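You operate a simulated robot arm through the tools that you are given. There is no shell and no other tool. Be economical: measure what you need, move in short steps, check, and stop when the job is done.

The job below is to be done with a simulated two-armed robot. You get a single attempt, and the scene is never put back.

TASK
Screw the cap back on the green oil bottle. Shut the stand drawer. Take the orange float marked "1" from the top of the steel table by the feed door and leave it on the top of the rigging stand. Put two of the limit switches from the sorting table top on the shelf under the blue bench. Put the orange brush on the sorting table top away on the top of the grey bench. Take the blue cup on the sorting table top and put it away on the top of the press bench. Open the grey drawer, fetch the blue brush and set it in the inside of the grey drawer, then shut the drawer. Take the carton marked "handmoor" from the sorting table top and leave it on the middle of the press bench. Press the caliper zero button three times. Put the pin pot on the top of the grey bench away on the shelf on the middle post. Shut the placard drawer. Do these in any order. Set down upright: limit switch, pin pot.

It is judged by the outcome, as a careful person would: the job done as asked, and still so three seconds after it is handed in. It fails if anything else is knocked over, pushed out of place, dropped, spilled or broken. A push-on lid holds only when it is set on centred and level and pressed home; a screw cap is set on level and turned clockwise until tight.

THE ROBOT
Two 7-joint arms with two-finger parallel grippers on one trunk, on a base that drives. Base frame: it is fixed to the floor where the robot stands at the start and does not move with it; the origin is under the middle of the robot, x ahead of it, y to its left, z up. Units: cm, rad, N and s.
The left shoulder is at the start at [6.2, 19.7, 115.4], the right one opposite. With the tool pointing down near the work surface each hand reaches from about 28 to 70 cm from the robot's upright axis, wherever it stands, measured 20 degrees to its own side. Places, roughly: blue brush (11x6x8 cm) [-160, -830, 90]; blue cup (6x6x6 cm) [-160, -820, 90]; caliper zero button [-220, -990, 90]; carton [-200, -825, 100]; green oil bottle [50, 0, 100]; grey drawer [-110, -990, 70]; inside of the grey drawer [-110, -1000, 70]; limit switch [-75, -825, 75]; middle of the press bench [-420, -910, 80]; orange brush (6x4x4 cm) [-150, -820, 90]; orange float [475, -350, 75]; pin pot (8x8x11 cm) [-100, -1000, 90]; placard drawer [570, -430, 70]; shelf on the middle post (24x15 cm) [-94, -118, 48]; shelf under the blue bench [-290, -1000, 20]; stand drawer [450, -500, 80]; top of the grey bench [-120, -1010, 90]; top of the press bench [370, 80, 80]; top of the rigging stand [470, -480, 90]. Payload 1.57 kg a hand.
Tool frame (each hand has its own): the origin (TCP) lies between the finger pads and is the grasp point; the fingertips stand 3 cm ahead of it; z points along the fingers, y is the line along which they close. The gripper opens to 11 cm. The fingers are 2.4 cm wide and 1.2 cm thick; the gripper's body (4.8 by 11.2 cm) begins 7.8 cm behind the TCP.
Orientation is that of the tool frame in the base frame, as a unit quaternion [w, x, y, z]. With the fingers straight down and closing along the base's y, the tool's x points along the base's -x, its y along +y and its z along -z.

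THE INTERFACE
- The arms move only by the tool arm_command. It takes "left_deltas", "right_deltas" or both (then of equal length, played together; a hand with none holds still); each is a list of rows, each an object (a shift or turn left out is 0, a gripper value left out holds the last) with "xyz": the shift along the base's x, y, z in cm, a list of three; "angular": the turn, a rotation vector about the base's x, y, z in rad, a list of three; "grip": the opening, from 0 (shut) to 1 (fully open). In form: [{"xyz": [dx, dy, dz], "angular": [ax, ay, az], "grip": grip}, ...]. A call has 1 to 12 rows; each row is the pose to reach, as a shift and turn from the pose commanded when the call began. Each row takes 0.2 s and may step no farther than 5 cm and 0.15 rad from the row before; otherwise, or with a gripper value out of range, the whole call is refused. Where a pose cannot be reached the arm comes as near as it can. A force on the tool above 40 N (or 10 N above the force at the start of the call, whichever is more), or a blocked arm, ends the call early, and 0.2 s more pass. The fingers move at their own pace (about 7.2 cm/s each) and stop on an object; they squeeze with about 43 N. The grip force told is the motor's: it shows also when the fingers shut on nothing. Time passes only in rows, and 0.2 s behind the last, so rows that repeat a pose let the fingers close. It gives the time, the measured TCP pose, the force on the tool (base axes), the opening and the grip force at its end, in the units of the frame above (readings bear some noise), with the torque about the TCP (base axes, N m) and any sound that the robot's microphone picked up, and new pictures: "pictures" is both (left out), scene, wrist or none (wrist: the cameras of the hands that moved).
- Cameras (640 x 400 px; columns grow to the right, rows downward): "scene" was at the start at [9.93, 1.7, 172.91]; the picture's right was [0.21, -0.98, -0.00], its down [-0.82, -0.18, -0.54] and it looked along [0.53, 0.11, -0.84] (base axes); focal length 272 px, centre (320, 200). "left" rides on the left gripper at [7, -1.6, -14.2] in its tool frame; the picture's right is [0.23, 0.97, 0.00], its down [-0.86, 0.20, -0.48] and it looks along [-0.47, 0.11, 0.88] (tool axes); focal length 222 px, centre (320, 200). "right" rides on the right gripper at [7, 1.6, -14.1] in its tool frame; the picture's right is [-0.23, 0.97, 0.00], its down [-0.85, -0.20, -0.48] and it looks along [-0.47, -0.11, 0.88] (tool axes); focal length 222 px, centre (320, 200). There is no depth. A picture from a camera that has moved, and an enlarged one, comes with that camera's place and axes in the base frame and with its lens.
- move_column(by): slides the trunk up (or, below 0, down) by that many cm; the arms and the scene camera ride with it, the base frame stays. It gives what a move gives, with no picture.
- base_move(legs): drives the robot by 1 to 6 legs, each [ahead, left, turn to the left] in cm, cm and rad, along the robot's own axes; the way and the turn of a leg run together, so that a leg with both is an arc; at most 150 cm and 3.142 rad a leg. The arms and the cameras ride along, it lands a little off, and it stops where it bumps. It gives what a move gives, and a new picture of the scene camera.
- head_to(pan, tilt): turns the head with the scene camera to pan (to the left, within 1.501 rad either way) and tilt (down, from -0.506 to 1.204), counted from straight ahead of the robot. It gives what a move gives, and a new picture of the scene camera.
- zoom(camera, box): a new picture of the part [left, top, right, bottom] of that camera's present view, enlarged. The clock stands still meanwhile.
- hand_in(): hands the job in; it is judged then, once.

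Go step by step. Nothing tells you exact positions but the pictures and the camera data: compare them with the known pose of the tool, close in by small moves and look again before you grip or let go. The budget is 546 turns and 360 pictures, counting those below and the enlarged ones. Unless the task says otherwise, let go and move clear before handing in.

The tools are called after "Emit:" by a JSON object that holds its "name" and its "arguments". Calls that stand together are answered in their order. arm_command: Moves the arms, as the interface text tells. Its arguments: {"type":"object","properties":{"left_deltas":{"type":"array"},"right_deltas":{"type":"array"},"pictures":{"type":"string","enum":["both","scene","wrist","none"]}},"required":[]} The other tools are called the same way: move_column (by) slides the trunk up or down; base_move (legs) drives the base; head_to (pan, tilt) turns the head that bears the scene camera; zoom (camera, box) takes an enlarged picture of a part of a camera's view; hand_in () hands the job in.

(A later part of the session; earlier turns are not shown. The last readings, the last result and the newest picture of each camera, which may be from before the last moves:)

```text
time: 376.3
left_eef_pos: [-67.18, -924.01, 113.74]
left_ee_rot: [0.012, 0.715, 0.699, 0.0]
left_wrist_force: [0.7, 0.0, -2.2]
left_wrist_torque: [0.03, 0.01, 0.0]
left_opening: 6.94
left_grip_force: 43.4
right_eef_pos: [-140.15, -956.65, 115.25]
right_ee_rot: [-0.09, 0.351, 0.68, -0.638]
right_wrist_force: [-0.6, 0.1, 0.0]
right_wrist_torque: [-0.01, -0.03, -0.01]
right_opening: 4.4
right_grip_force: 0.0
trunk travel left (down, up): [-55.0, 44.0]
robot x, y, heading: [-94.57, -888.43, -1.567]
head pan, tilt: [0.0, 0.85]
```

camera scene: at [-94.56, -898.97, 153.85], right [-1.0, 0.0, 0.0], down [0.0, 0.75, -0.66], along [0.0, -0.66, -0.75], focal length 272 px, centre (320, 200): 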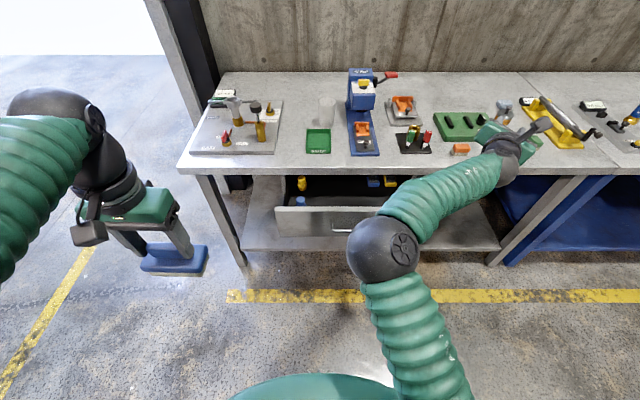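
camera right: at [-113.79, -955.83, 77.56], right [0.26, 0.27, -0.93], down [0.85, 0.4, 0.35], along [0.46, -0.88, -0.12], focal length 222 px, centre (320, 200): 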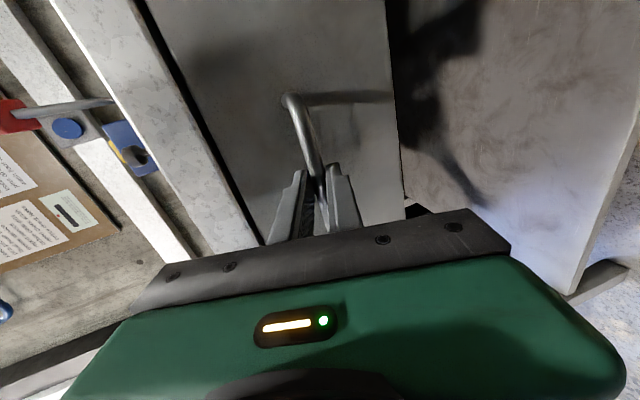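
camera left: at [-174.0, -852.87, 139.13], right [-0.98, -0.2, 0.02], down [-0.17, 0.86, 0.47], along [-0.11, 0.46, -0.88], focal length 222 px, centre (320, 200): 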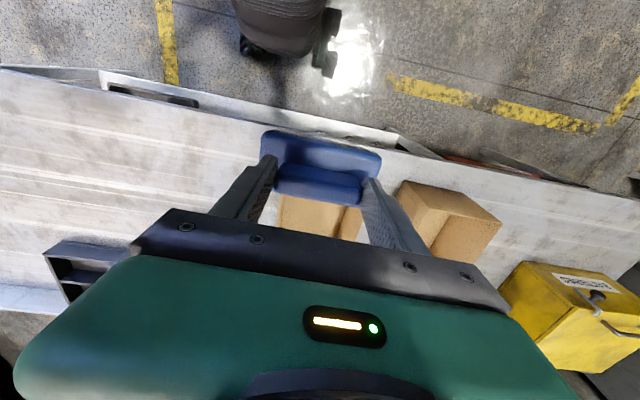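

Emit:
{"name": "arm_command", "arguments": {"right_deltas": [{"angular": [-0.08, -0.112, -0.025]}, {"angular": [-0.16, -0.224, -0.05]}, {"angular": [-0.24, -0.336, -0.076]}, {"angular": [-0.32, -0.448, -0.1]}, {"angular": [-0.4, -0.56, -0.126]}, {"angular": [-0.48, -0.672, -0.15]}, {"angular": [-0.56, -0.784, -0.176]}, {"angular": [-0.64, -0.896, -0.2]}, {"angular": [-0.72, -1.008, -0.227]}, {"angular": [-0.8, -1.12, -0.252]}], "pictures": "scene"}}

```text
time: 378.5
left_eef_pos: [-67.26, -923.98, 113.78]
left_ee_rot: [0.011, 0.715, 0.699, 0.0]
left_wrist_force: [-0.4, -0.4, -1.9]
left_wrist_torque: [0.0, 0.0, -0.01]
left_opening: 6.94
left_grip_force: 43.1
right_eef_pos: [-140.34, -956.54, 115.27]
right_ee_rot: [0.336, 0.709, 0.291, -0.548]
right_wrist_force: [-1.0, -0.1, 0.4]
right_wrist_torque: [-0.01, -0.01, 0.01]
right_opening: 4.39
right_grip_force: 0.0
trunk travel left (down, up): [-55.0, 44.0]
robot x, y, heading: [-94.59, -888.18, -1.57]
head pan, tilt: [0.0, 0.85]
camera scene: at [-94.62, -898.93, 154.02], right [-1.0, 0.0, 0.0], down [0.0, 0.75, -0.66], along [0.0, -0.66, -0.75], focal length 272 px, centre (320, 200)
```

scene: 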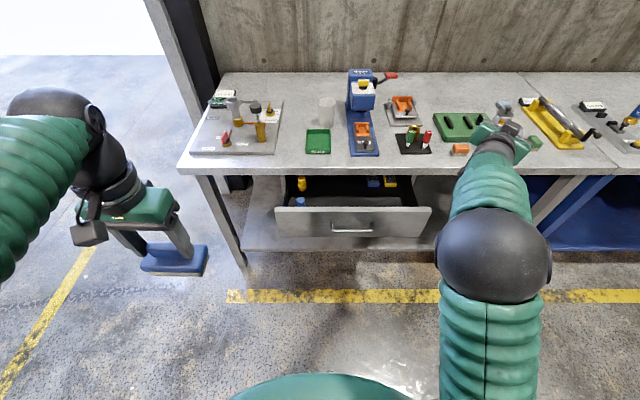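

Emit:
{"name": "arm_command", "arguments": {"right_deltas": [{"xyz": [1, 1, 0], "angular": [0.116, -0.028, 0.055]}, {"xyz": [2, 2, 0], "angular": [0.231, -0.055, 0.11]}, {"xyz": [4, 4, 0], "angular": [0.347, -0.083, 0.164]}, {"xyz": [6, 6, 0], "angular": [0.463, -0.111, 0.219]}, {"xyz": [8, 8, 0], "angular": [0.579, -0.139, 0.274]}, {"xyz": [10, 10, 0], "angular": [0.694, -0.166, 0.328]}, {"xyz": [12, 13, 0], "angular": [0.81, -0.194, 0.383]}, {"xyz": [14, 16, 0], "angular": [0.926, -0.222, 0.438]}, {"xyz": [16, 19, 0], "angular": [1.042, -0.25, 0.493]}, {"xyz": [18, 22, 0], "angular": [1.158, -0.277, 0.547]}, {"xyz": [20, 24, 0], "angular": [1.273, -0.305, 0.602]}, {"xyz": [22, 26, 0], "angular": [1.389, -0.333, 0.657]}], "pictures": "scene"}}

```text
time: 381.1
left_eef_pos: [-67.17, -924.03, 113.72]
left_ee_rot: [0.011, 0.715, 0.699, -0.001]
left_wrist_force: [-0.4, 0.0, -1.5]
left_wrist_torque: [0.01, 0.02, 0.0]
left_opening: 6.93
left_grip_force: 43.2
right_eef_pos: [-118.18, -930.56, 115.22]
right_ee_rot: [-0.001, 0.705, 0.709, 0.001]
right_wrist_force: [0.1, 0.0, 0.0]
right_wrist_torque: [-0.02, 0.02, -0.01]
right_opening: 4.4
right_grip_force: 0.0
trunk travel left (down, up): [-55.0, 44.0]
robot x, y, heading: [-94.8, -887.88, -1.568]
head pan, tilt: [0.0, 0.85]
camera scene: at [-94.52, -898.9, 154.02], right [-1.0, 0.0, 0.0], down [0.0, 0.75, -0.66], along [0.0, -0.66, -0.75], focal length 272 px, centre (320, 200)
```

scene: 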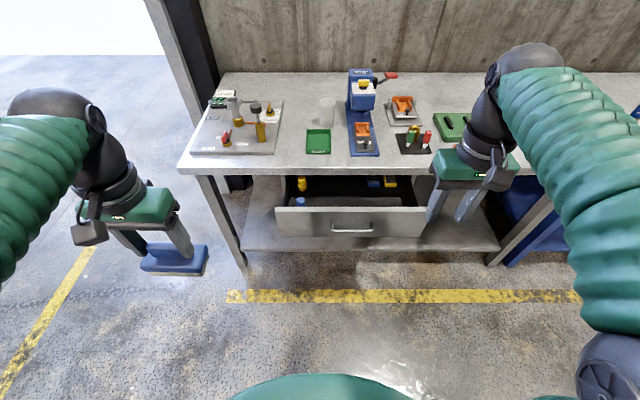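

Emit:
{"name": "base_move", "arguments": {"legs": [[18, -12, 0]]}}

Emit:
{"name": "arm_command", "arguments": {"left_deltas": [{"xyz": [-3, -3, 0]}, {"xyz": [-6, -6, 0]}, {"xyz": [-9, -9, 0]}, {"xyz": [-12, -12, 0]}, {"xyz": [-15, -15, 0]}, {"xyz": [-18, -18, 0]}, {"xyz": [-21, -20, -2]}, {"xyz": [-24, -22, -4]}, {"xyz": [-27, -23.5, -6]}, {"xyz": [-29, -24, -8]}, {"xyz": [-29, -24, -8]}], "pictures": "both"}}

```text
time: 382.8
left_eef_pos: [-78.8, -941.76, 113.58]
left_ee_rot: [0.01, 0.714, 0.7, -0.001]
left_wrist_force: [0.2, 0.0, -1.9]
left_wrist_torque: [0.06, 0.02, 0.0]
left_opening: 6.89
left_grip_force: 42.4
right_eef_pos: [-129.64, -948.31, 115.27]
right_ee_rot: [-0.002, 0.705, 0.709, -0.001]
right_wrist_force: [0.2, 0.7, 0.2]
right_wrist_torque: [0.01, 0.02, 0.02]
right_opening: 4.42
right_grip_force: 0.1
trunk travel left (down, up): [-55.0, 44.0]
robot x, y, heading: [-106.32, -905.49, -1.569]
head pan, tilt: [0.0, 0.85]
camera scene: at [-106.08, -916.53, 154.03], right [-1.0, 0.0, 0.0], down [0.0, 0.75, -0.66], along [0.0, -0.66, -0.75], focal length 272 px, centre (320, 200)
```

scene: 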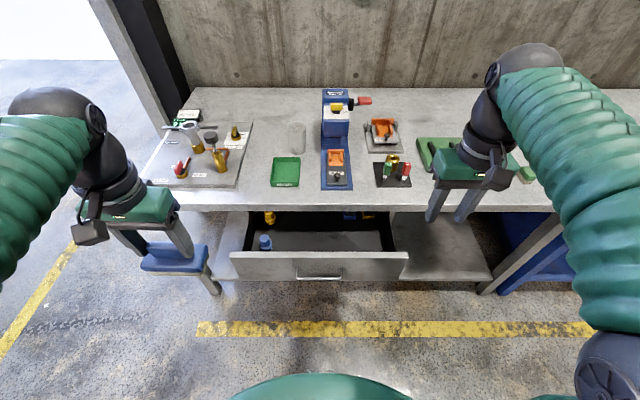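

```text
time: 385.1
left_eef_pos: [-107.86, -965.37, 105.64]
left_ee_rot: [0.011, 0.715, 0.699, 0.001]
left_wrist_force: [0.1, 0.1, -1.5]
left_wrist_torque: [0.07, 0.01, 0.01]
left_opening: 6.9
left_grip_force: 42.4
left hand out of reach, approached as far as the arm can: row 10, 11
right_eef_pos: [-130.17, -948.32, 115.18]
right_ee_rot: [0.0, 0.705, 0.709, 0.001]
right_wrist_force: [-0.8, -0.7, 1.0]
right_wrist_torque: [-0.02, -0.01, 0.0]
right_opening: 4.4
right_grip_force: 0.2
trunk travel left (down, up): [-55.0, 44.0]
robot x, y, heading: [-106.41, -905.94, -1.57]
head pan, tilt: [0.0, 0.85]
camera scene: at [-106.65, -916.72, 154.02], right [-1.0, 0.0, 0.0], down [0.0, 0.75, -0.66], along [0.0, -0.66, -0.75], focal length 272 px, centre (320, 200)
camera left: at [-109.64, -958.18, 119.77], right [0.98, 0.21, 0.01], down [0.17, -0.85, 0.49], along [0.11, -0.48, -0.87], focal length 222 px, centre (320, 200)
```

scene: 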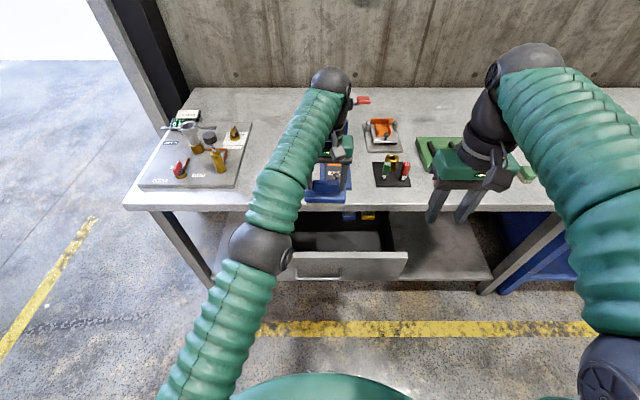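
left: 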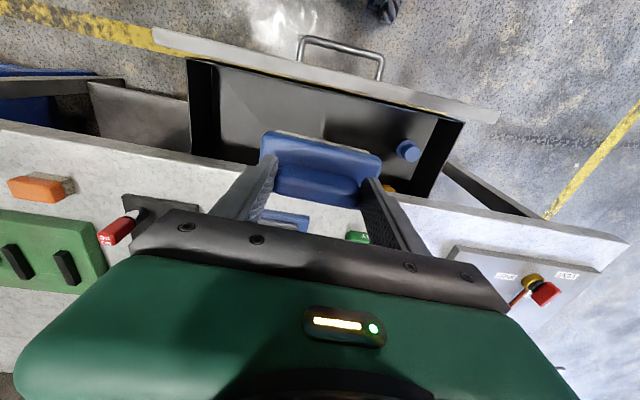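

Emit:
{"name": "arm_command", "arguments": {"left_deltas": [{"xyz": [0, -0.8, -4]}, {"xyz": [0, -0.8, -8]}, {"xyz": [0, -0.8, -12]}, {"xyz": [0, -0.8, -16]}, {"xyz": [0, -0.8, -20]}, {"xyz": [0, -0.8, -22]}, {"xyz": [0, -0.8, -22]}], "pictures": "both"}}

```text
time: 386.8
left_eef_pos: [-107.91, -966.15, 83.53]
left_ee_rot: [0.012, 0.714, 0.7, 0.001]
left_wrist_force: [0.3, -0.5, -1.0]
left_wrist_torque: [0.0, 0.0, 0.02]
left_opening: 6.94
left_grip_force: 43.1
right_eef_pos: [-130.16, -948.4, 115.06]
right_ee_rot: [0.0, 0.705, 0.709, 0.002]
right_wrist_force: [0.0, -0.8, -0.6]
right_wrist_torque: [0.03, 0.04, 0.02]
right_opening: 4.39
right_grip_force: 0.1
trunk travel left (down, up): [-55.0, 44.0]
robot x, y, heading: [-106.4, -906.0, -1.569]
head pan, tilt: [0.0, 0.85]
camera scene: at [-106.72, -916.8, 154.01], right [-1.0, 0.0, 0.0], down [0.0, 0.75, -0.66], along [0.0, -0.66, -0.75], focal length 272 px, centre (320, 200)
camera left: at [-109.64, -958.84, 97.57], right [0.98, 0.21, 0.01], down [0.17, -0.85, 0.5], along [0.11, -0.48, -0.87], focal length 222 px, centre (320, 200)
```

scene: 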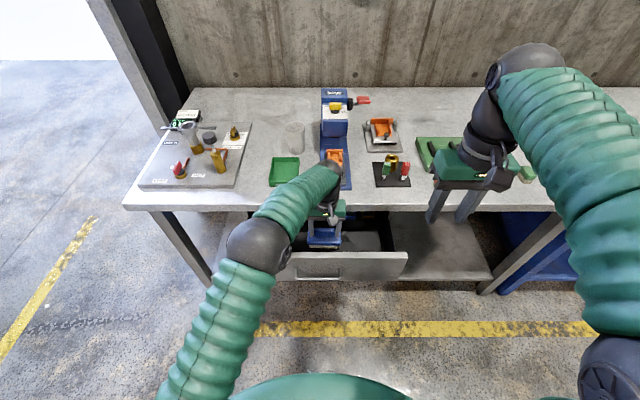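
left: 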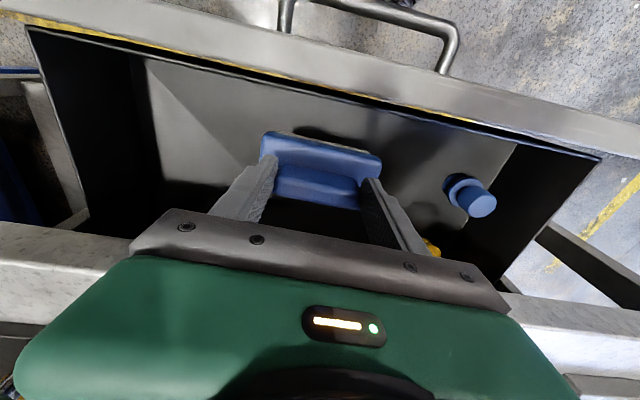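

Emit:
{"name": "arm_command", "arguments": {"left_deltas": [{"xyz": [0, 0, -2]}, {"xyz": [0, 0, -3.5]}, {"xyz": [0, 0, -4.5]}, {"xyz": [0, 0, -5.2]}, {"xyz": [0, 0, -5.9]}, {"xyz": [0, 0, -6.6]}, {"xyz": [0, 0, -7.2]}, {"xyz": [0, 0, -7.8]}, {"xyz": [0, 0, -8.4]}, {"xyz": [0, 0, -9.0]}, {"xyz": [0, 0, -9.6]}], "pictures": "none"}}

```text
time: 388.9
left_eef_pos: [-107.97, -966.53, 75.89]
left_ee_rot: [0.015, 0.714, 0.7, -0.005]
left_wrist_force: [4.8, -1.0, 22.4]
left_wrist_torque: [0.38, 0.77, -0.09]
left_opening: 6.94
left_grip_force: 42.7
right_eef_pos: [-130.09, -948.42, 115.24]
right_ee_rot: [-0.001, 0.705, 0.709, 0.001]
right_wrist_force: [-0.1, 0.1, 0.0]
right_wrist_torque: [0.04, -0.04, -0.02]
right_opening: 4.41
right_grip_force: 0.0
trunk travel left (down, up): [-55.0, 44.0]
robot x, y, heading: [-106.77, -905.74, -1.566]
head pan, tilt: [0.0, 0.85]
stopped in row 10 (left hand): the force on the tool passed its limit at 45 N (the readings are from after the stop); the commanded pose is now the measured one
```

Contact with the drawer floor at TCP z≈75.9. I release, lift out and check.

Emit:
{"name": "arm_command", "arguments": {"left_deltas": [{"xyz": [0, 0, 0.2], "grip": 0.7}, {"xyz": [0, 0, 0.2], "grip": 0.8}, {"xyz": [0, 0, 0.2]}, {"xyz": [0, 0, 3]}, {"xyz": [0, 0, 7]}, {"xyz": [0, 0, 11]}, {"xyz": [0, 0, 15]}, {"xyz": [0, 0, 19]}, {"xyz": [0, 1, 23]}, {"xyz": [0, 1, 23]}], "pictures": "wrist"}}

```text
time: 391.1
left_eef_pos: [-108.1, -965.27, 98.43]
left_ee_rot: [0.013, 0.715, 0.699, -0.002]
left_wrist_force: [0.3, -0.2, -0.2]
left_wrist_torque: [0.03, -0.01, -0.01]
left_opening: 8.82
left_grip_force: 0.1
right_eef_pos: [-130.16, -948.48, 115.13]
right_ee_rot: [-0.001, 0.705, 0.709, 0.002]
right_wrist_force: [-0.4, -0.1, -0.3]
right_wrist_torque: [-0.01, 0.02, 0.01]
right_opening: 4.38
right_grip_force: 0.1
trunk travel left (down, up): [-55.0, 44.0]
robot x, y, heading: [-106.34, -905.72, -1.566]
head pan, tilt: [0.0, 0.85]
camera left: at [-109.74, -958.0, 112.37], right [0.98, 0.21, 0.01], down [0.17, -0.85, 0.5], along [0.11, -0.49, -0.87], focal length 222 px, centre (320, 200)
```

left: 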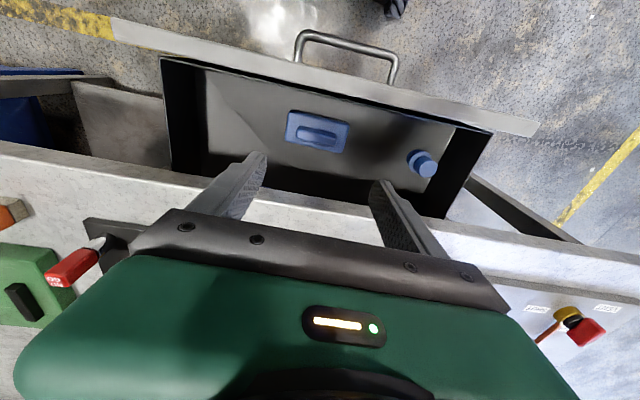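

Emit:
{"name": "arm_command", "arguments": {"left_deltas": [{"xyz": [0, 4, 1], "grip": 0.3}, {"xyz": [0, 8, 1], "grip": 0}, {"xyz": [0, 12, 1]}, {"xyz": [0.5, 16, 0]}, {"xyz": [1, 20, -1]}, {"xyz": [1, 22, -5]}, {"xyz": [1, 22, -10]}, {"xyz": [1, 22, -15]}, {"xyz": [1, 22, -20]}, {"xyz": [1, 22, -23.5]}, {"xyz": [1, 22, -23.5]}], "pictures": "both"}}

```text
time: 393.5
left_eef_pos: [-106.49, -944.09, 75.64]
left_ee_rot: [0.015, 0.706, 0.708, -0.01]
left_wrist_force: [-0.2, 0.2, 0.0]
left_wrist_torque: [-0.01, -0.04, 0.02]
left_opening: 0.0
left_grip_force: 21.7
right_eef_pos: [-130.08, -948.28, 115.27]
right_ee_rot: [0.001, 0.706, 0.709, 0.001]
right_wrist_force: [-0.2, 0.8, 0.5]
right_wrist_torque: [0.0, 0.0, 0.0]
right_opening: 4.42
right_grip_force: 0.1
trunk travel left (down, up): [-55.0, 44.0]
robot x, y, heading: [-106.72, -905.91, -1.568]
head pan, tilt: [0.0, 0.85]
camera scene: at [-106.72, -916.65, 154.19], right [-1.0, 0.0, 0.0], down [0.0, 0.75, -0.66], along [0.0, -0.66, -0.75], focal length 272 px, centre (320, 200)
camera left: at [-108.31, -936.64, 89.58], right [0.97, 0.23, 0.0], down [0.2, -0.84, 0.51], along [0.12, -0.5, -0.86], focal length 222 px, centre (320, 200)
```

scene: 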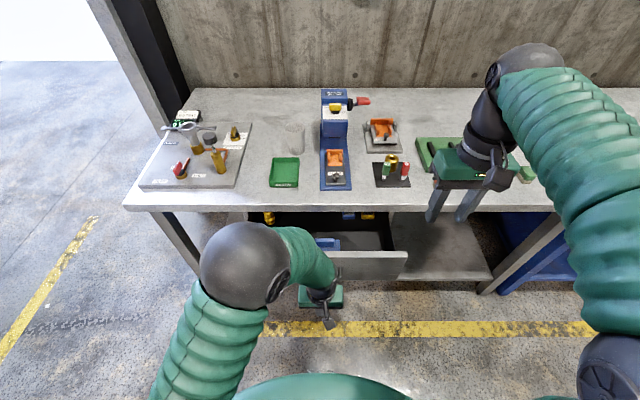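
left: 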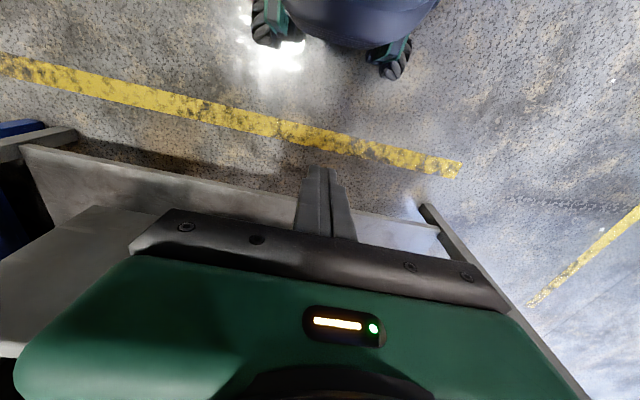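

Emit:
{"name": "arm_command", "arguments": {"left_deltas": [{"xyz": [0, -4, 0]}, {"xyz": [0, -7, 0]}, {"xyz": [0, -9.5, 0]}, {"xyz": [0, -12, 0]}, {"xyz": [0, -14.5, 0]}, {"xyz": [0, -17, 0]}, {"xyz": [0, -19.5, 0]}, {"xyz": [0, -22, 0]}, {"xyz": [0, -24, 0]}, {"xyz": [0, -25.5, 0]}, {"xyz": [0, -26.5, 0]}], "pictures": "both"}}

```text
time: 395.9
left_eef_pos: [-106.98, -969.84, 74.96]
left_ee_rot: [0.012, 0.714, 0.7, -0.001]
left_wrist_force: [-0.3, 3.8, -1.2]
left_wrist_torque: [0.04, -0.02, 0.0]
left_opening: 0.0
left_grip_force: 21.1
right_eef_pos: [-130.11, -948.39, 115.17]
right_ee_rot: [-0.001, 0.705, 0.709, 0.001]
right_wrist_force: [-0.1, -0.4, 0.2]
right_wrist_torque: [0.01, -0.03, 0.04]
right_opening: 4.4
right_grip_force: 0.1
trunk travel left (down, up): [-55.0, 44.0]
robot x, y, heading: [-106.72, -905.88, -1.571]
head pan, tilt: [0.0, 0.85]
camera scene: at [-106.71, -916.73, 154.02], right [-1.0, 0.0, 0.0], down [0.0, 0.75, -0.66], along [0.0, -0.66, -0.75], focal length 272 px, centre (320, 200)
camera left: at [-108.66, -962.51, 88.9], right [0.98, 0.21, 0.01], down [0.17, -0.85, 0.5], along [0.11, -0.49, -0.87], focal length 222 px, centre (320, 200)
```

scene: 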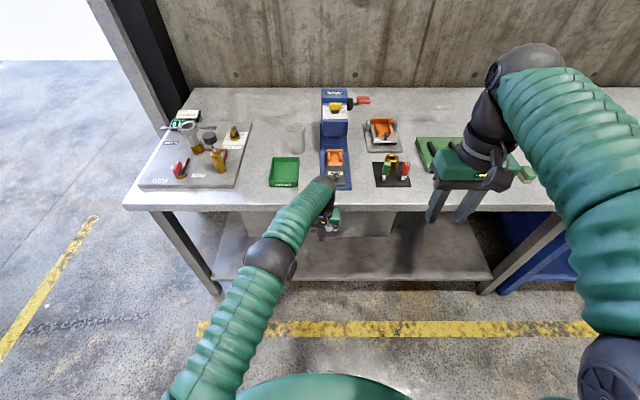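
left: 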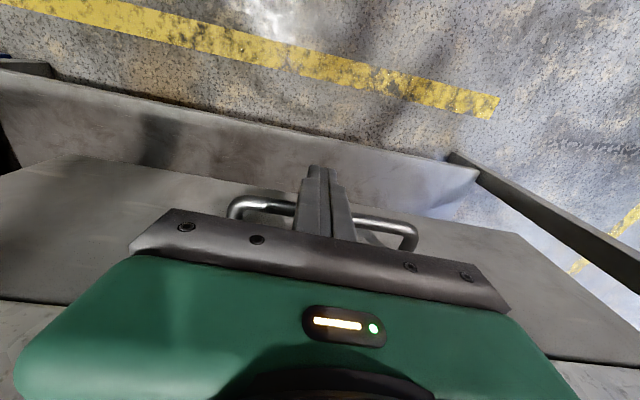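

Emit:
{"name": "arm_command", "arguments": {"left_deltas": [{"xyz": [0, -0.6, 0]}, {"xyz": [0, -1.2, 0]}, {"xyz": [0, -1.8, 0]}, {"xyz": [0, -2.4, 0]}, {"xyz": [0, -3, 0]}], "pictures": "none"}}

```text
time: 396.4
left_eef_pos: [-107.0, -969.77, 74.67]
left_ee_rot: [0.005, 0.714, 0.7, 0.005]
left_wrist_force: [2.4, 21.0, 7.5]
left_wrist_torque: [-0.1, -0.01, 0.06]
left_opening: 0.0
left_grip_force: 20.9
right_eef_pos: [-130.01, -948.12, 115.27]
right_ee_rot: [0.0, 0.706, 0.709, 0.0]
right_wrist_force: [0.2, -0.2, -0.4]
right_wrist_torque: [0.06, 0.01, 0.02]
right_opening: 4.41
right_grip_force: 0.1
trunk travel left (down, up): [-55.0, 44.0]
robot x, y, heading: [-106.77, -905.78, -1.569]
head pan, tilt: [0.0, 0.85]
stopped in row 2 (left hand): the force on the tool passed its limit at 45 N (the readings are from after the stop); the commanded pose is now the measured one
```

Emit:
{"name": "arm_command", "arguments": {"left_deltas": [{"xyz": [0, 3, 0]}, {"xyz": [0, 7, 1]}, {"xyz": [0, 11, 3]}, {"xyz": [1, 14, 6]}, {"xyz": [3, 17, 9]}, {"xyz": [6, 19, 12]}, {"xyz": [9, 21, 15]}, {"xyz": [12, 22, 18.5]}, {"xyz": [14, 23, 22]}, {"xyz": [16, 24, 26]}, {"xyz": [17, 25, 30]}, {"xyz": [17, 25, 34]}], "pictures": "none"}}

Emit:
{"name": "move_column", "arguments": {"by": 20}}

Emit:
{"name": "base_move", "arguments": {"legs": [[6, 0, 0], [-6, -60, 0]]}}

```text
time: 399.0
left_eef_pos: [-89.93, -945.05, 108.86]
left_ee_rot: [0.007, 0.715, 0.7, 0.004]
left_wrist_force: [-0.3, 0.0, 0.8]
left_wrist_torque: [0.0, 0.01, -0.01]
left_opening: 0.0
left_grip_force: 21.3
right_eef_pos: [-129.96, -948.18, 115.14]
right_ee_rot: [0.0, 0.706, 0.709, 0.0]
right_wrist_force: [-0.8, -0.1, -0.1]
right_wrist_torque: [-0.01, -0.01, -0.04]
right_opening: 4.38
right_grip_force: 0.1
trunk travel left (down, up): [-55.0, 44.0]
robot x, y, heading: [-106.49, -906.1, -1.569]
head pan, tilt: [0.0, 0.85]
```

```text
time: 401.1
left_eef_pos: [-90.06, -945.2, 128.82]
left_ee_rot: [0.006, 0.714, 0.7, 0.004]
left_wrist_force: [0.1, -0.1, 0.4]
left_wrist_torque: [-0.02, 0.0, -0.02]
left_opening: 0.0
left_grip_force: 21.5
right_eef_pos: [-130.05, -948.26, 135.18]
right_ee_rot: [-0.001, 0.705, 0.71, 0.0]
right_wrist_force: [-0.3, 0.6, 0.5]
right_wrist_torque: [-0.01, -0.01, -0.07]
right_opening: 4.41
right_grip_force: 0.1
trunk travel left (down, up): [-75.0, 24.0]
robot x, y, heading: [-106.62, -905.81, -1.573]
head pan, tilt: [0.0, 0.85]
```

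```text
time: 405.1
left_eef_pos: [-150.09, -945.27, 128.69]
left_ee_rot: [0.006, 0.716, 0.699, 0.004]
left_wrist_force: [0.0, 0.3, 0.8]
left_wrist_torque: [0.0, 0.0, -0.03]
left_opening: 0.0
left_grip_force: 21.1
right_eef_pos: [-190.19, -948.25, 135.23]
right_ee_rot: [-0.001, 0.707, 0.707, -0.001]
right_wrist_force: [0.1, 0.0, -0.1]
right_wrist_torque: [0.01, -0.01, 0.02]
right_opening: 4.39
right_grip_force: 0.0
trunk travel left (down, up): [-75.0, 24.0]
robot x, y, heading: [-166.87, -905.77, -1.577]
head pan, tilt: [0.0, 0.85]
camera scene: at [-166.55, -916.67, 174.02], right [-1.0, 0.0, 0.0], down [0.0, 0.75, -0.66], along [0.0, -0.66, -0.75], focal length 272 px, centre (320, 200)
```

scene: 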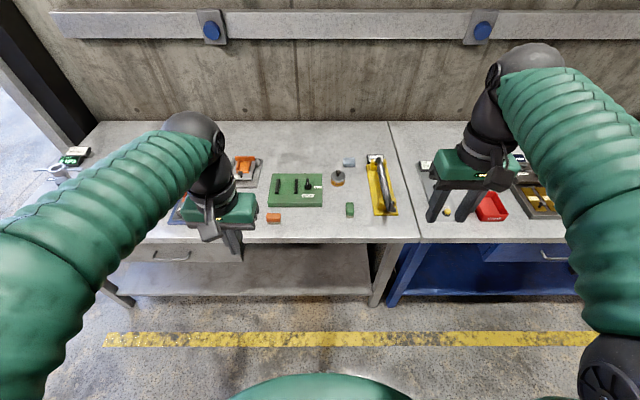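

Emit:
{"name": "base_move", "arguments": {"legs": [[4, -14, 0], [0, 0, 3.14]]}}

Emit:
{"name": "zoom", "arguments": {"camera": "scene", "box": [220, 130, 460, 280]}}

```text
time: 413.8
left_eef_pos: [-197.09, -870.37, 128.73]
left_ee_rot: [-0.004, -0.7, 0.715, 0.007]
left_wrist_force: [1.4, 0.1, -0.3]
left_wrist_torque: [-0.02, 0.01, 0.0]
left_opening: 0.02
left_grip_force: 21.2
right_eef_pos: [-156.96, -867.11, 135.22]
right_ee_rot: [0.001, 0.709, -0.706, 0.0]
right_wrist_force: [-0.3, -0.3, -0.3]
right_wrist_torque: [0.03, -0.02, 0.02]
right_opening: 4.42
right_grip_force: 0.0
trunk travel left (down, up): [-75.0, 24.0]
robot x, y, heading: [-180.62, -909.75, 1.572]
head pan, tilt: [0.0, 0.85]
camera scene: at [-180.73, -898.39, 174.02], right [1.0, 0.0, 0.0], down [0.0, -0.75, -0.66], along [0.0, 0.66, -0.75], focal length 272 px, centre (320, 200)
```

scene: 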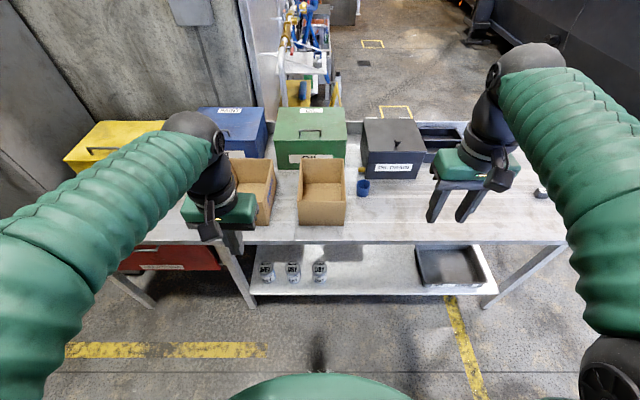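

```text
2.67 times, centred on (340, 205) of scene
camera zoom: at [-180.73, -898.39, 174.02], right [1.0, 0.0, 0.0], down [0.0, -0.75, -0.66], along [0.0, 0.66, -0.75], focal length 724 px, centre (267, 187)
```

zoom: 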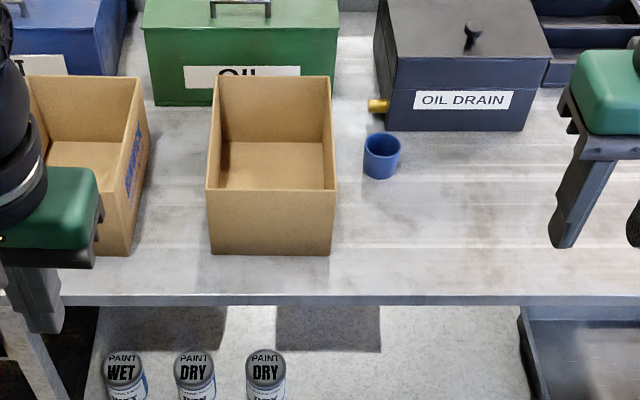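

Emit:
{"name": "base_move", "arguments": {"legs": [[24, 0, 0]]}}

Emit:
{"name": "arm_command", "arguments": {"left_deltas": [{"xyz": [1.5, 4, -1], "grip": 0.4}, {"xyz": [3, 8, -2]}, {"xyz": [5, 12, -3]}, {"xyz": [7, 16, -4]}, {"xyz": [8.4, 20, -6]}, {"xyz": [8.4, 21, -10]}, {"xyz": [8.4, 21, -14]}, {"xyz": [8.4, 21, -18]}, {"xyz": [8.4, 21, -18]}], "right_deltas": [{"xyz": [-3, 3, -2]}, {"xyz": [-6, 6, -4]}, {"xyz": [-9, 9, -6]}, {"xyz": [-12, 12, -8]}, {"xyz": [-15, 15, -10]}, {"xyz": [-15.4, 18, -14]}, {"xyz": [-15.4, 18, -18]}, {"xyz": [-15.4, 18, -22]}, {"xyz": [-15.4, 18, -25]}], "pictures": "both"}}

```text
time: 415.6
left_eef_pos: [-197.11, -846.8, 129.11]
left_ee_rot: [-0.002, -0.7, 0.714, 0.01]
left_wrist_force: [-0.8, -0.3, 0.5]
left_wrist_torque: [0.04, 0.0, 0.01]
left_opening: 0.01
left_grip_force: 21.3
right_eef_pos: [-157.01, -843.8, 135.47]
right_ee_rot: [-0.001, 0.71, -0.705, -0.001]
right_wrist_force: [-0.4, 1.3, 0.0]
right_wrist_torque: [0.04, -0.01, 0.02]
right_opening: 4.42
right_grip_force: 0.0
trunk travel left (down, up): [-75.0, 24.0]
robot x, y, heading: [-180.61, -885.63, 1.571]
head pan, tilt: [0.0, 0.85]
camera scene: at [-180.77, -875.15, 174.07], right [1.0, 0.0, 0.0], down [0.0, -0.75, -0.66], along [0.0, 0.66, -0.75], focal length 272 px, centre (320, 200)
```

scene: 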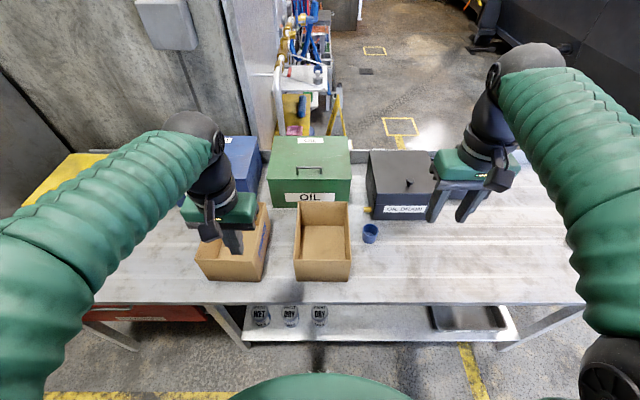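

```text
refused: row 6 steps farther than a row can; nothing moved
```

Emit:
{"name": "arm_command", "arguments": {"left_deltas": [{"xyz": [1.5, 4, -1], "grip": 0.4}, {"xyz": [3, 8, -2]}, {"xyz": [5, 12, -3]}, {"xyz": [7, 16, -4]}, {"xyz": [8.4, 20, -6]}, {"xyz": [8.4, 21, -10]}, {"xyz": [8.4, 21, -14]}, {"xyz": [8.4, 21, -18]}, {"xyz": [8.4, 21, -18]}], "right_deltas": [{"xyz": [-3, 3, -2]}, {"xyz": [-6, 6, -4]}, {"xyz": [-9, 9, -6]}, {"xyz": [-12, 12, -8]}, {"xyz": [-15, 15, -10]}, {"xyz": [-15.4, 17, -13.5]}, {"xyz": [-15.4, 18, -17.5]}, {"xyz": [-15.4, 18, -21.5]}, {"xyz": [-15.4, 18, -24.5]}], "pictures": "both"}}

```text
time: 417.6
left_eef_pos: [-188.73, -825.46, 110.68]
left_ee_rot: [-0.003, -0.7, 0.714, 0.007]
left_wrist_force: [-0.2, -0.1, 0.6]
left_wrist_torque: [0.0, 0.01, 0.03]
left_opening: 4.42
left_grip_force: 0.0
right_eef_pos: [-172.59, -825.28, 110.77]
right_ee_rot: [0.001, 0.709, -0.706, -0.001]
right_wrist_force: [0.3, -0.3, -0.2]
right_wrist_torque: [0.0, -0.01, -0.04]
right_opening: 4.4
right_grip_force: 0.0
trunk travel left (down, up): [-75.0, 24.0]
robot x, y, heading: [-180.53, -885.44, 1.573]
head pan, tilt: [0.0, 0.85]
camera scene: at [-180.86, -874.1, 174.0], right [1.0, 0.0, 0.0], down [0.0, -0.75, -0.66], along [0.0, 0.66, -0.75], focal length 272 px, centre (320, 200)
camera right: at [-174.25, -832.2, 124.81], right [-0.98, 0.22, 0.0], down [0.19, 0.86, 0.48], along [0.11, 0.47, -0.88], focal length 222 px, centre (320, 200)
camera left: at [-187.05, -832.55, 124.7], right [-0.98, -0.21, 0.01], down [-0.17, 0.86, 0.49], along [-0.11, 0.47, -0.87], focal length 222 px, centre (320, 200)
```

scene: 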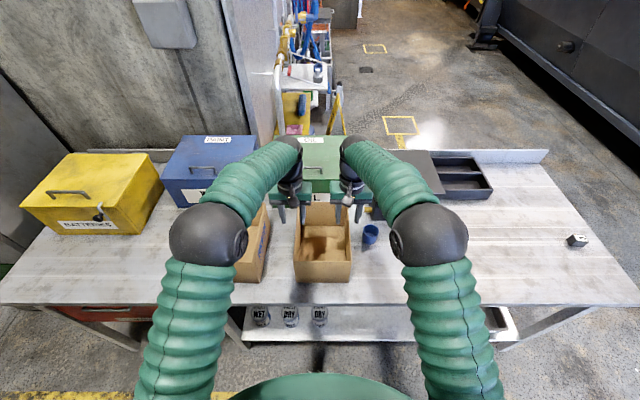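
right: 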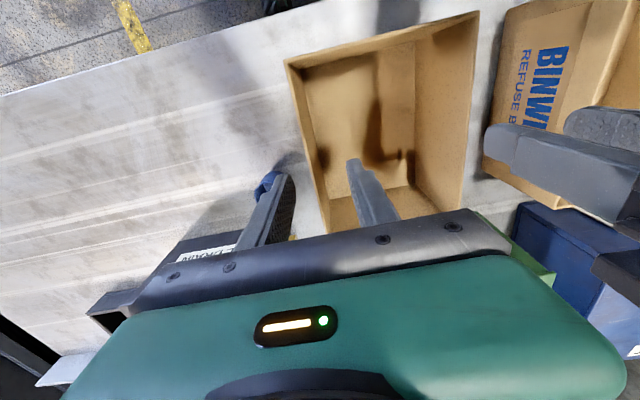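
left: 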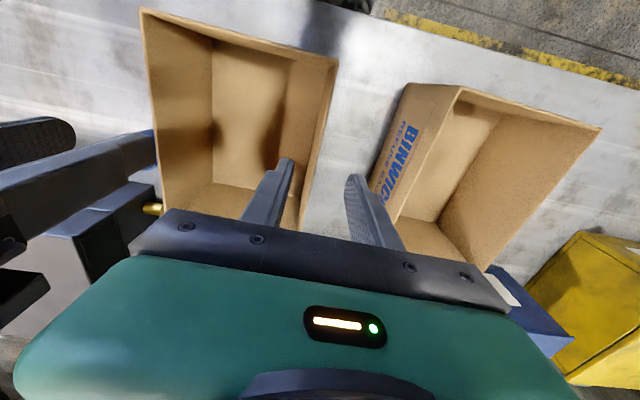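

Emit:
{"name": "arm_command", "arguments": {"left_deltas": [{"xyz": [0, 0, -3]}, {"xyz": [0, 0, -6]}, {"xyz": [0, 0, -6]}], "right_deltas": [{"xyz": [1.2, 0, -3]}, {"xyz": [1.2, 0, -6]}, {"xyz": [1.2, 0, -6]}], "pictures": "wrist"}}

```text
time: 418.4
left_eef_pos: [-188.8, -825.55, 104.9]
left_ee_rot: [-0.002, -0.699, 0.715, 0.009]
left_wrist_force: [-0.1, -0.5, 0.2]
left_wrist_torque: [0.02, 0.0, -0.02]
left_opening: 4.4
left_grip_force: 0.1
right_eef_pos: [-171.33, -825.43, 104.86]
right_ee_rot: [0.0, 0.71, -0.704, -0.001]
right_wrist_force: [-0.4, 0.1, 0.0]
right_wrist_torque: [-0.01, -0.02, -0.02]
right_opening: 4.39
right_grip_force: 0.0
trunk travel left (down, up): [-75.0, 24.0]
robot x, y, heading: [-180.66, -885.66, 1.571]
head pan, tilt: [0.0, 0.85]
camera right: at [-173.0, -832.39, 118.96], right [-0.98, 0.22, 0.0], down [0.19, 0.86, 0.48], along [0.11, 0.47, -0.88], focal length 222 px, centre (320, 200)
camera left: at [-187.07, -832.66, 118.92], right [-0.98, -0.21, 0.01], down [-0.17, 0.86, 0.49], along [-0.11, 0.48, -0.87], focal length 222 px, centre (320, 200)
```

right: 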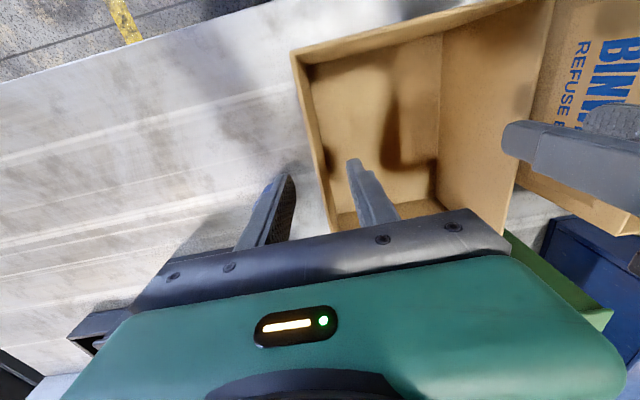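
left: 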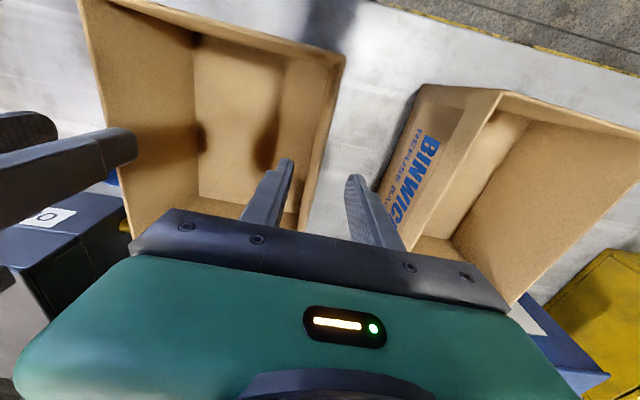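

Emit:
{"name": "arm_command", "arguments": {"left_deltas": [{"xyz": [0, 0, -3]}, {"xyz": [0, 0, -6]}, {"xyz": [0, 0, -6], "grip": 0.25}, {"xyz": [0, 0, -6], "grip": 0.15}, {"xyz": [0, 0, -6], "grip": 0.05}, {"xyz": [0, 0, -6], "grip": 0.0}, {"xyz": [0, 0, -6], "grip": 0.0}], "right_deltas": [{"xyz": [0, 0, -3]}, {"xyz": [0, 0, -6]}, {"xyz": [0, 0, -6], "grip": 0.25}, {"xyz": [0, 0, -6], "grip": 0.15}, {"xyz": [0, 0, -6], "grip": 0.05}, {"xyz": [0, 0, -6], "grip": 0.0}, {"xyz": [0, 0, -6], "grip": 0.0}], "pictures": "wrist"}}

```text
time: 420.0
left_eef_pos: [-188.89, -825.45, 98.72]
left_ee_rot: [-0.004, -0.7, 0.714, 0.008]
left_wrist_force: [-6.0, -1.4, 3.4]
left_wrist_torque: [-0.03, -0.88, 0.26]
left_opening: 0.39
left_grip_force: 24.4
right_eef_pos: [-171.31, -825.19, 98.55]
right_ee_rot: [-0.001, 0.709, -0.705, 0.0]
right_wrist_force: [5.9, 3.7, -1.1]
right_wrist_torque: [-0.08, 0.1, -0.61]
right_opening: 0.42
right_grip_force: 24.2
trunk travel left (down, up): [-75.0, 24.0]
robot x, y, heading: [-180.51, -885.38, 1.577]
head pan, tilt: [0.0, 0.85]
camera right: at [-172.95, -832.19, 112.74], right [-0.97, 0.22, 0.0], down [0.19, 0.86, 0.48], along [0.11, 0.47, -0.88], focal length 222 px, centre (320, 200)
camera left: at [-187.13, -832.56, 112.87], right [-0.98, -0.21, 0.02], down [-0.17, 0.86, 0.49], along [-0.11, 0.47, -0.87], focal length 222 px, centre (320, 200)
```

right: 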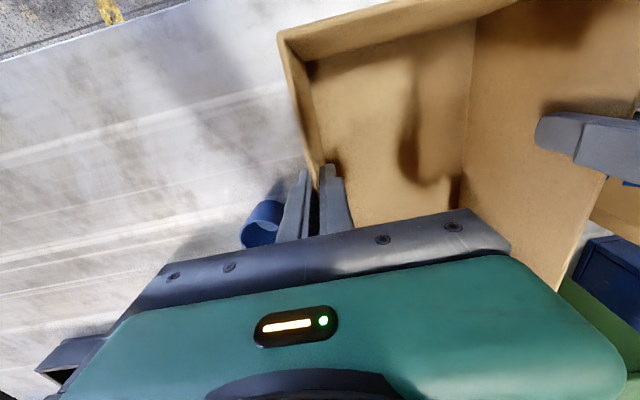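
left: 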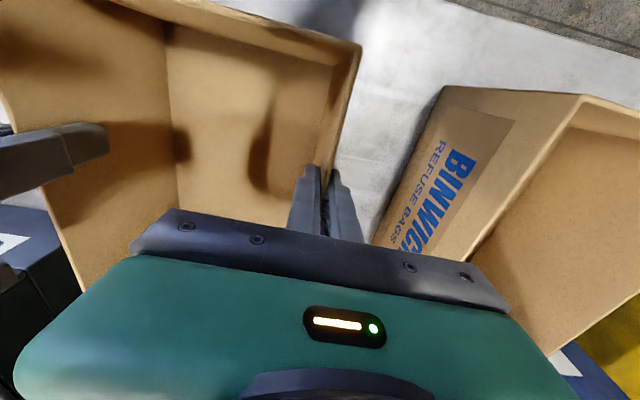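

Emit:
{"name": "arm_command", "arguments": {"left_deltas": [{"xyz": [0, 0, 2]}, {"xyz": [0, 0, 5]}, {"xyz": [0, 0, 9]}, {"xyz": [0, 0, 13]}, {"xyz": [0, 0, 17]}, {"xyz": [0, 0, 21]}, {"xyz": [0, -3, 23]}, {"xyz": [0, -7, 24]}, {"xyz": [0, -11, 24]}, {"xyz": [0, -13, 24]}], "right_deltas": [{"xyz": [0, 0, 2]}, {"xyz": [0, 0, 5]}, {"xyz": [0, 0, 9]}, {"xyz": [0, 0, 13]}, {"xyz": [0, 0, 17]}, {"xyz": [0, 0, 21]}, {"xyz": [0, -3, 23]}, {"xyz": [0, -7, 24]}, {"xyz": [0, -11, 24]}, {"xyz": [0, -13, 24]}], "pictures": "scene"}}

```text
time: 422.2
left_eef_pos: [-188.83, -838.57, 122.85]
left_ee_rot: [-0.004, -0.7, 0.714, 0.008]
left_wrist_force: [-5.7, -3.8, 5.1]
left_wrist_torque: [0.34, -0.86, 0.03]
left_opening: 0.4
left_grip_force: 24.2
right_eef_pos: [-171.24, -838.35, 122.76]
right_ee_rot: [0.0, 0.709, -0.705, 0.0]
right_wrist_force: [6.2, 3.5, -6.6]
right_wrist_torque: [-0.35, -0.06, -0.6]
right_opening: 0.42
right_grip_force: 25.1
trunk travel left (down, up): [-75.0, 24.0]
robot x, y, heading: [-180.78, -886.03, 1.575]
head pan, tilt: [0.0, 0.85]
camera scene: at [-180.84, -874.5, 174.02], right [1.0, 0.0, 0.0], down [0.0, -0.75, -0.66], along [0.0, 0.66, -0.75], focal length 272 px, centre (320, 200)
```

scene: 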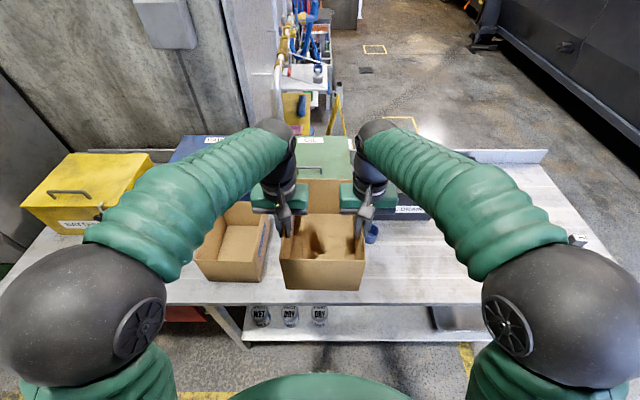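

Emit:
{"name": "base_move", "arguments": {"legs": [[-18, 0, 0], [0, 0, 1.57], [100, 3, 0]]}}

Emit:
{"name": "head_to", "arguments": {"pan": 0, "tilt": 0.55}}

```text
time: 432.3
left_eef_pos: [-327.49, -917.21, 122.92]
left_ee_rot: [0.009, 1.0, -0.003, -0.003]
left_wrist_force: [3.4, -15.1, 4.5]
left_wrist_torque: [0.74, -0.09, 0.04]
left_opening: 0.43
left_grip_force: 25.0
right_eef_pos: [-327.86, -899.56, 122.71]
right_ee_rot: [0.0, 1.0, 0.01, 0.0]
right_wrist_force: [-2.8, 14.6, -5.1]
right_wrist_torque: [0.0, 0.06, -0.61]
right_opening: 0.39
right_grip_force: 24.8
trunk travel left (down, up): [-75.0, 24.0]
robot x, y, heading: [-280.29, -908.31, -3.124]
head pan, tilt: [0.0, 0.85]
camera scene: at [-291.54, -908.3, 174.03], right [-0.02, 1.0, 0.0], down [0.75, 0.01, -0.66], along [-0.66, -0.01, -0.75], focal length 272 px, centre (320, 200)
```

scene: 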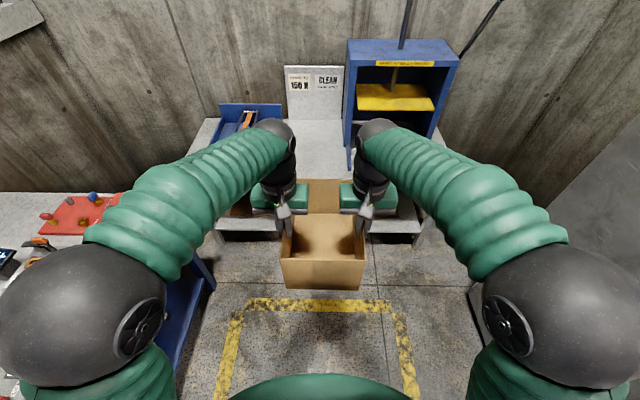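

```text
time: 433.1
left_eef_pos: [-327.54, -917.11, 122.87]
left_ee_rot: [0.008, 1.0, -0.002, -0.003]
left_wrist_force: [2.9, -2.4, 3.3]
left_wrist_torque: [0.92, -0.08, 0.1]
left_opening: 0.41
left_grip_force: 24.7
right_eef_pos: [-327.86, -899.6, 122.74]
right_ee_rot: [0.0, 1.0, 0.011, 0.001]
right_wrist_force: [-1.7, 1.5, -5.4]
right_wrist_torque: [-0.1, 0.07, -0.6]
right_opening: 0.41
right_grip_force: 24.5
trunk travel left (down, up): [-75.0, 24.0]
robot x, y, heading: [-280.02, -908.55, -3.13]
head pan, tilt: [0.0, 0.55]
camera scene: at [-292.91, -908.34, 176.54], right [-0.02, 1.0, 0.0], down [0.53, 0.01, -0.85], along [-0.85, -0.01, -0.53], focal length 272 px, centre (320, 200)
```

scene: 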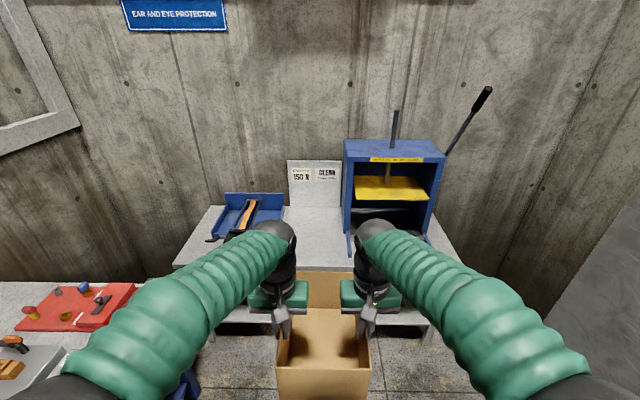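

Emit:
{"name": "zoom", "arguments": {"camera": "scene", "box": [160, 130, 480, 330]}}

```text
2.00 times, centred on (320, 230) of scene
camera zoom: at [-292.91, -908.34, 176.54], right [-0.02, 1.0, 0.0], down [0.53, 0.01, -0.85], along [-0.85, -0.01, -0.53], focal length 543 px, centre (320, 140)
```

zoom: 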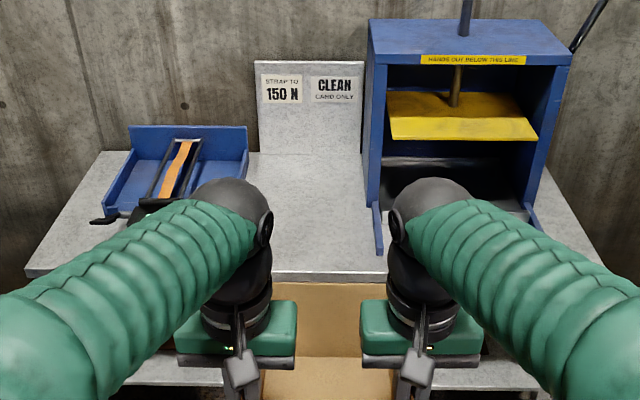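

Emit:
{"name": "base_move", "arguments": {"legs": [[66, 6, -0.01]]}}

```text
time: 436.8
left_eef_pos: [-392.59, -923.37, 122.94]
left_ee_rot: [0.009, 1.0, -0.01, -0.004]
left_wrist_force: [2.9, -3.5, 2.9]
left_wrist_torque: [0.88, -0.06, 0.11]
left_opening: 0.41
left_grip_force: 24.7
right_eef_pos: [-392.83, -905.64, 122.93]
right_ee_rot: [0.0, 1.0, 0.005, -0.001]
right_wrist_force: [-2.6, 3.9, -5.6]
right_wrist_torque: [-0.16, 0.06, -0.59]
right_opening: 0.4
right_grip_force: 24.2
trunk travel left (down, up): [-75.0, 24.0]
robot x, y, heading: [-346.2, -915.01, -3.137]
head pan, tilt: [0.0, 0.55]
camera scene: at [-357.81, -914.88, 176.57], right [0.0, 1.0, 0.0], down [0.52, 0.0, -0.85], along [-0.85, 0.0, -0.52], focal length 272 px, centre (320, 200)
```

scene: 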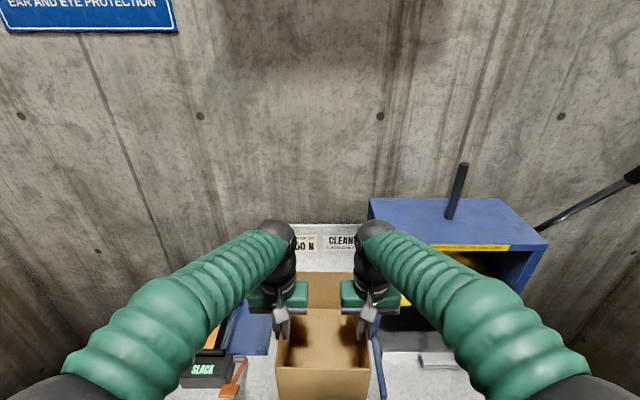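

Emit:
{"name": "head_to", "arguments": {"pan": 0, "tilt": 0.95}}

```text
time: 437.6
left_eef_pos: [-392.69, -923.31, 123.01]
left_ee_rot: [0.009, 1.0, -0.01, -0.003]
left_wrist_force: [3.6, 0.0, 4.1]
left_wrist_torque: [0.94, -0.07, 0.12]
left_opening: 0.39
left_grip_force: 23.9
right_eef_pos: [-393.0, -905.74, 122.66]
right_ee_rot: [0.0, 1.0, 0.005, -0.001]
right_wrist_force: [-1.6, 2.2, -5.2]
right_wrist_torque: [-0.14, 0.01, -0.59]
right_opening: 0.42
right_grip_force: 25.5
trunk travel left (down, up): [-75.0, 24.0]
robot x, y, heading: [-345.59, -915.33, -3.136]
head pan, tilt: [0.0, 0.949]
camera scene: at [-356.42, -914.91, 173.26], right [0.0, 1.0, 0.0], down [0.81, 0.0, -0.58], along [-0.58, 0.0, -0.81], focal length 272 px, centre (320, 200)
```

scene: 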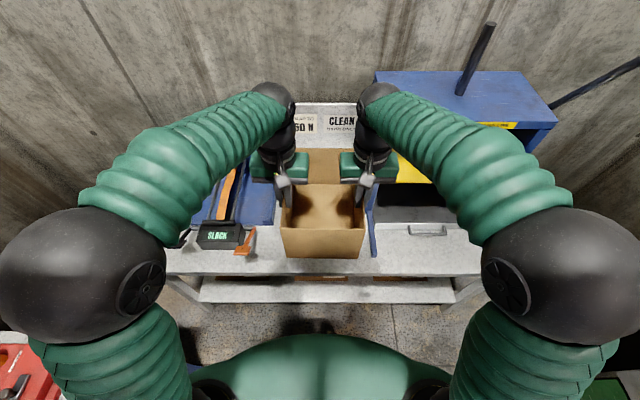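

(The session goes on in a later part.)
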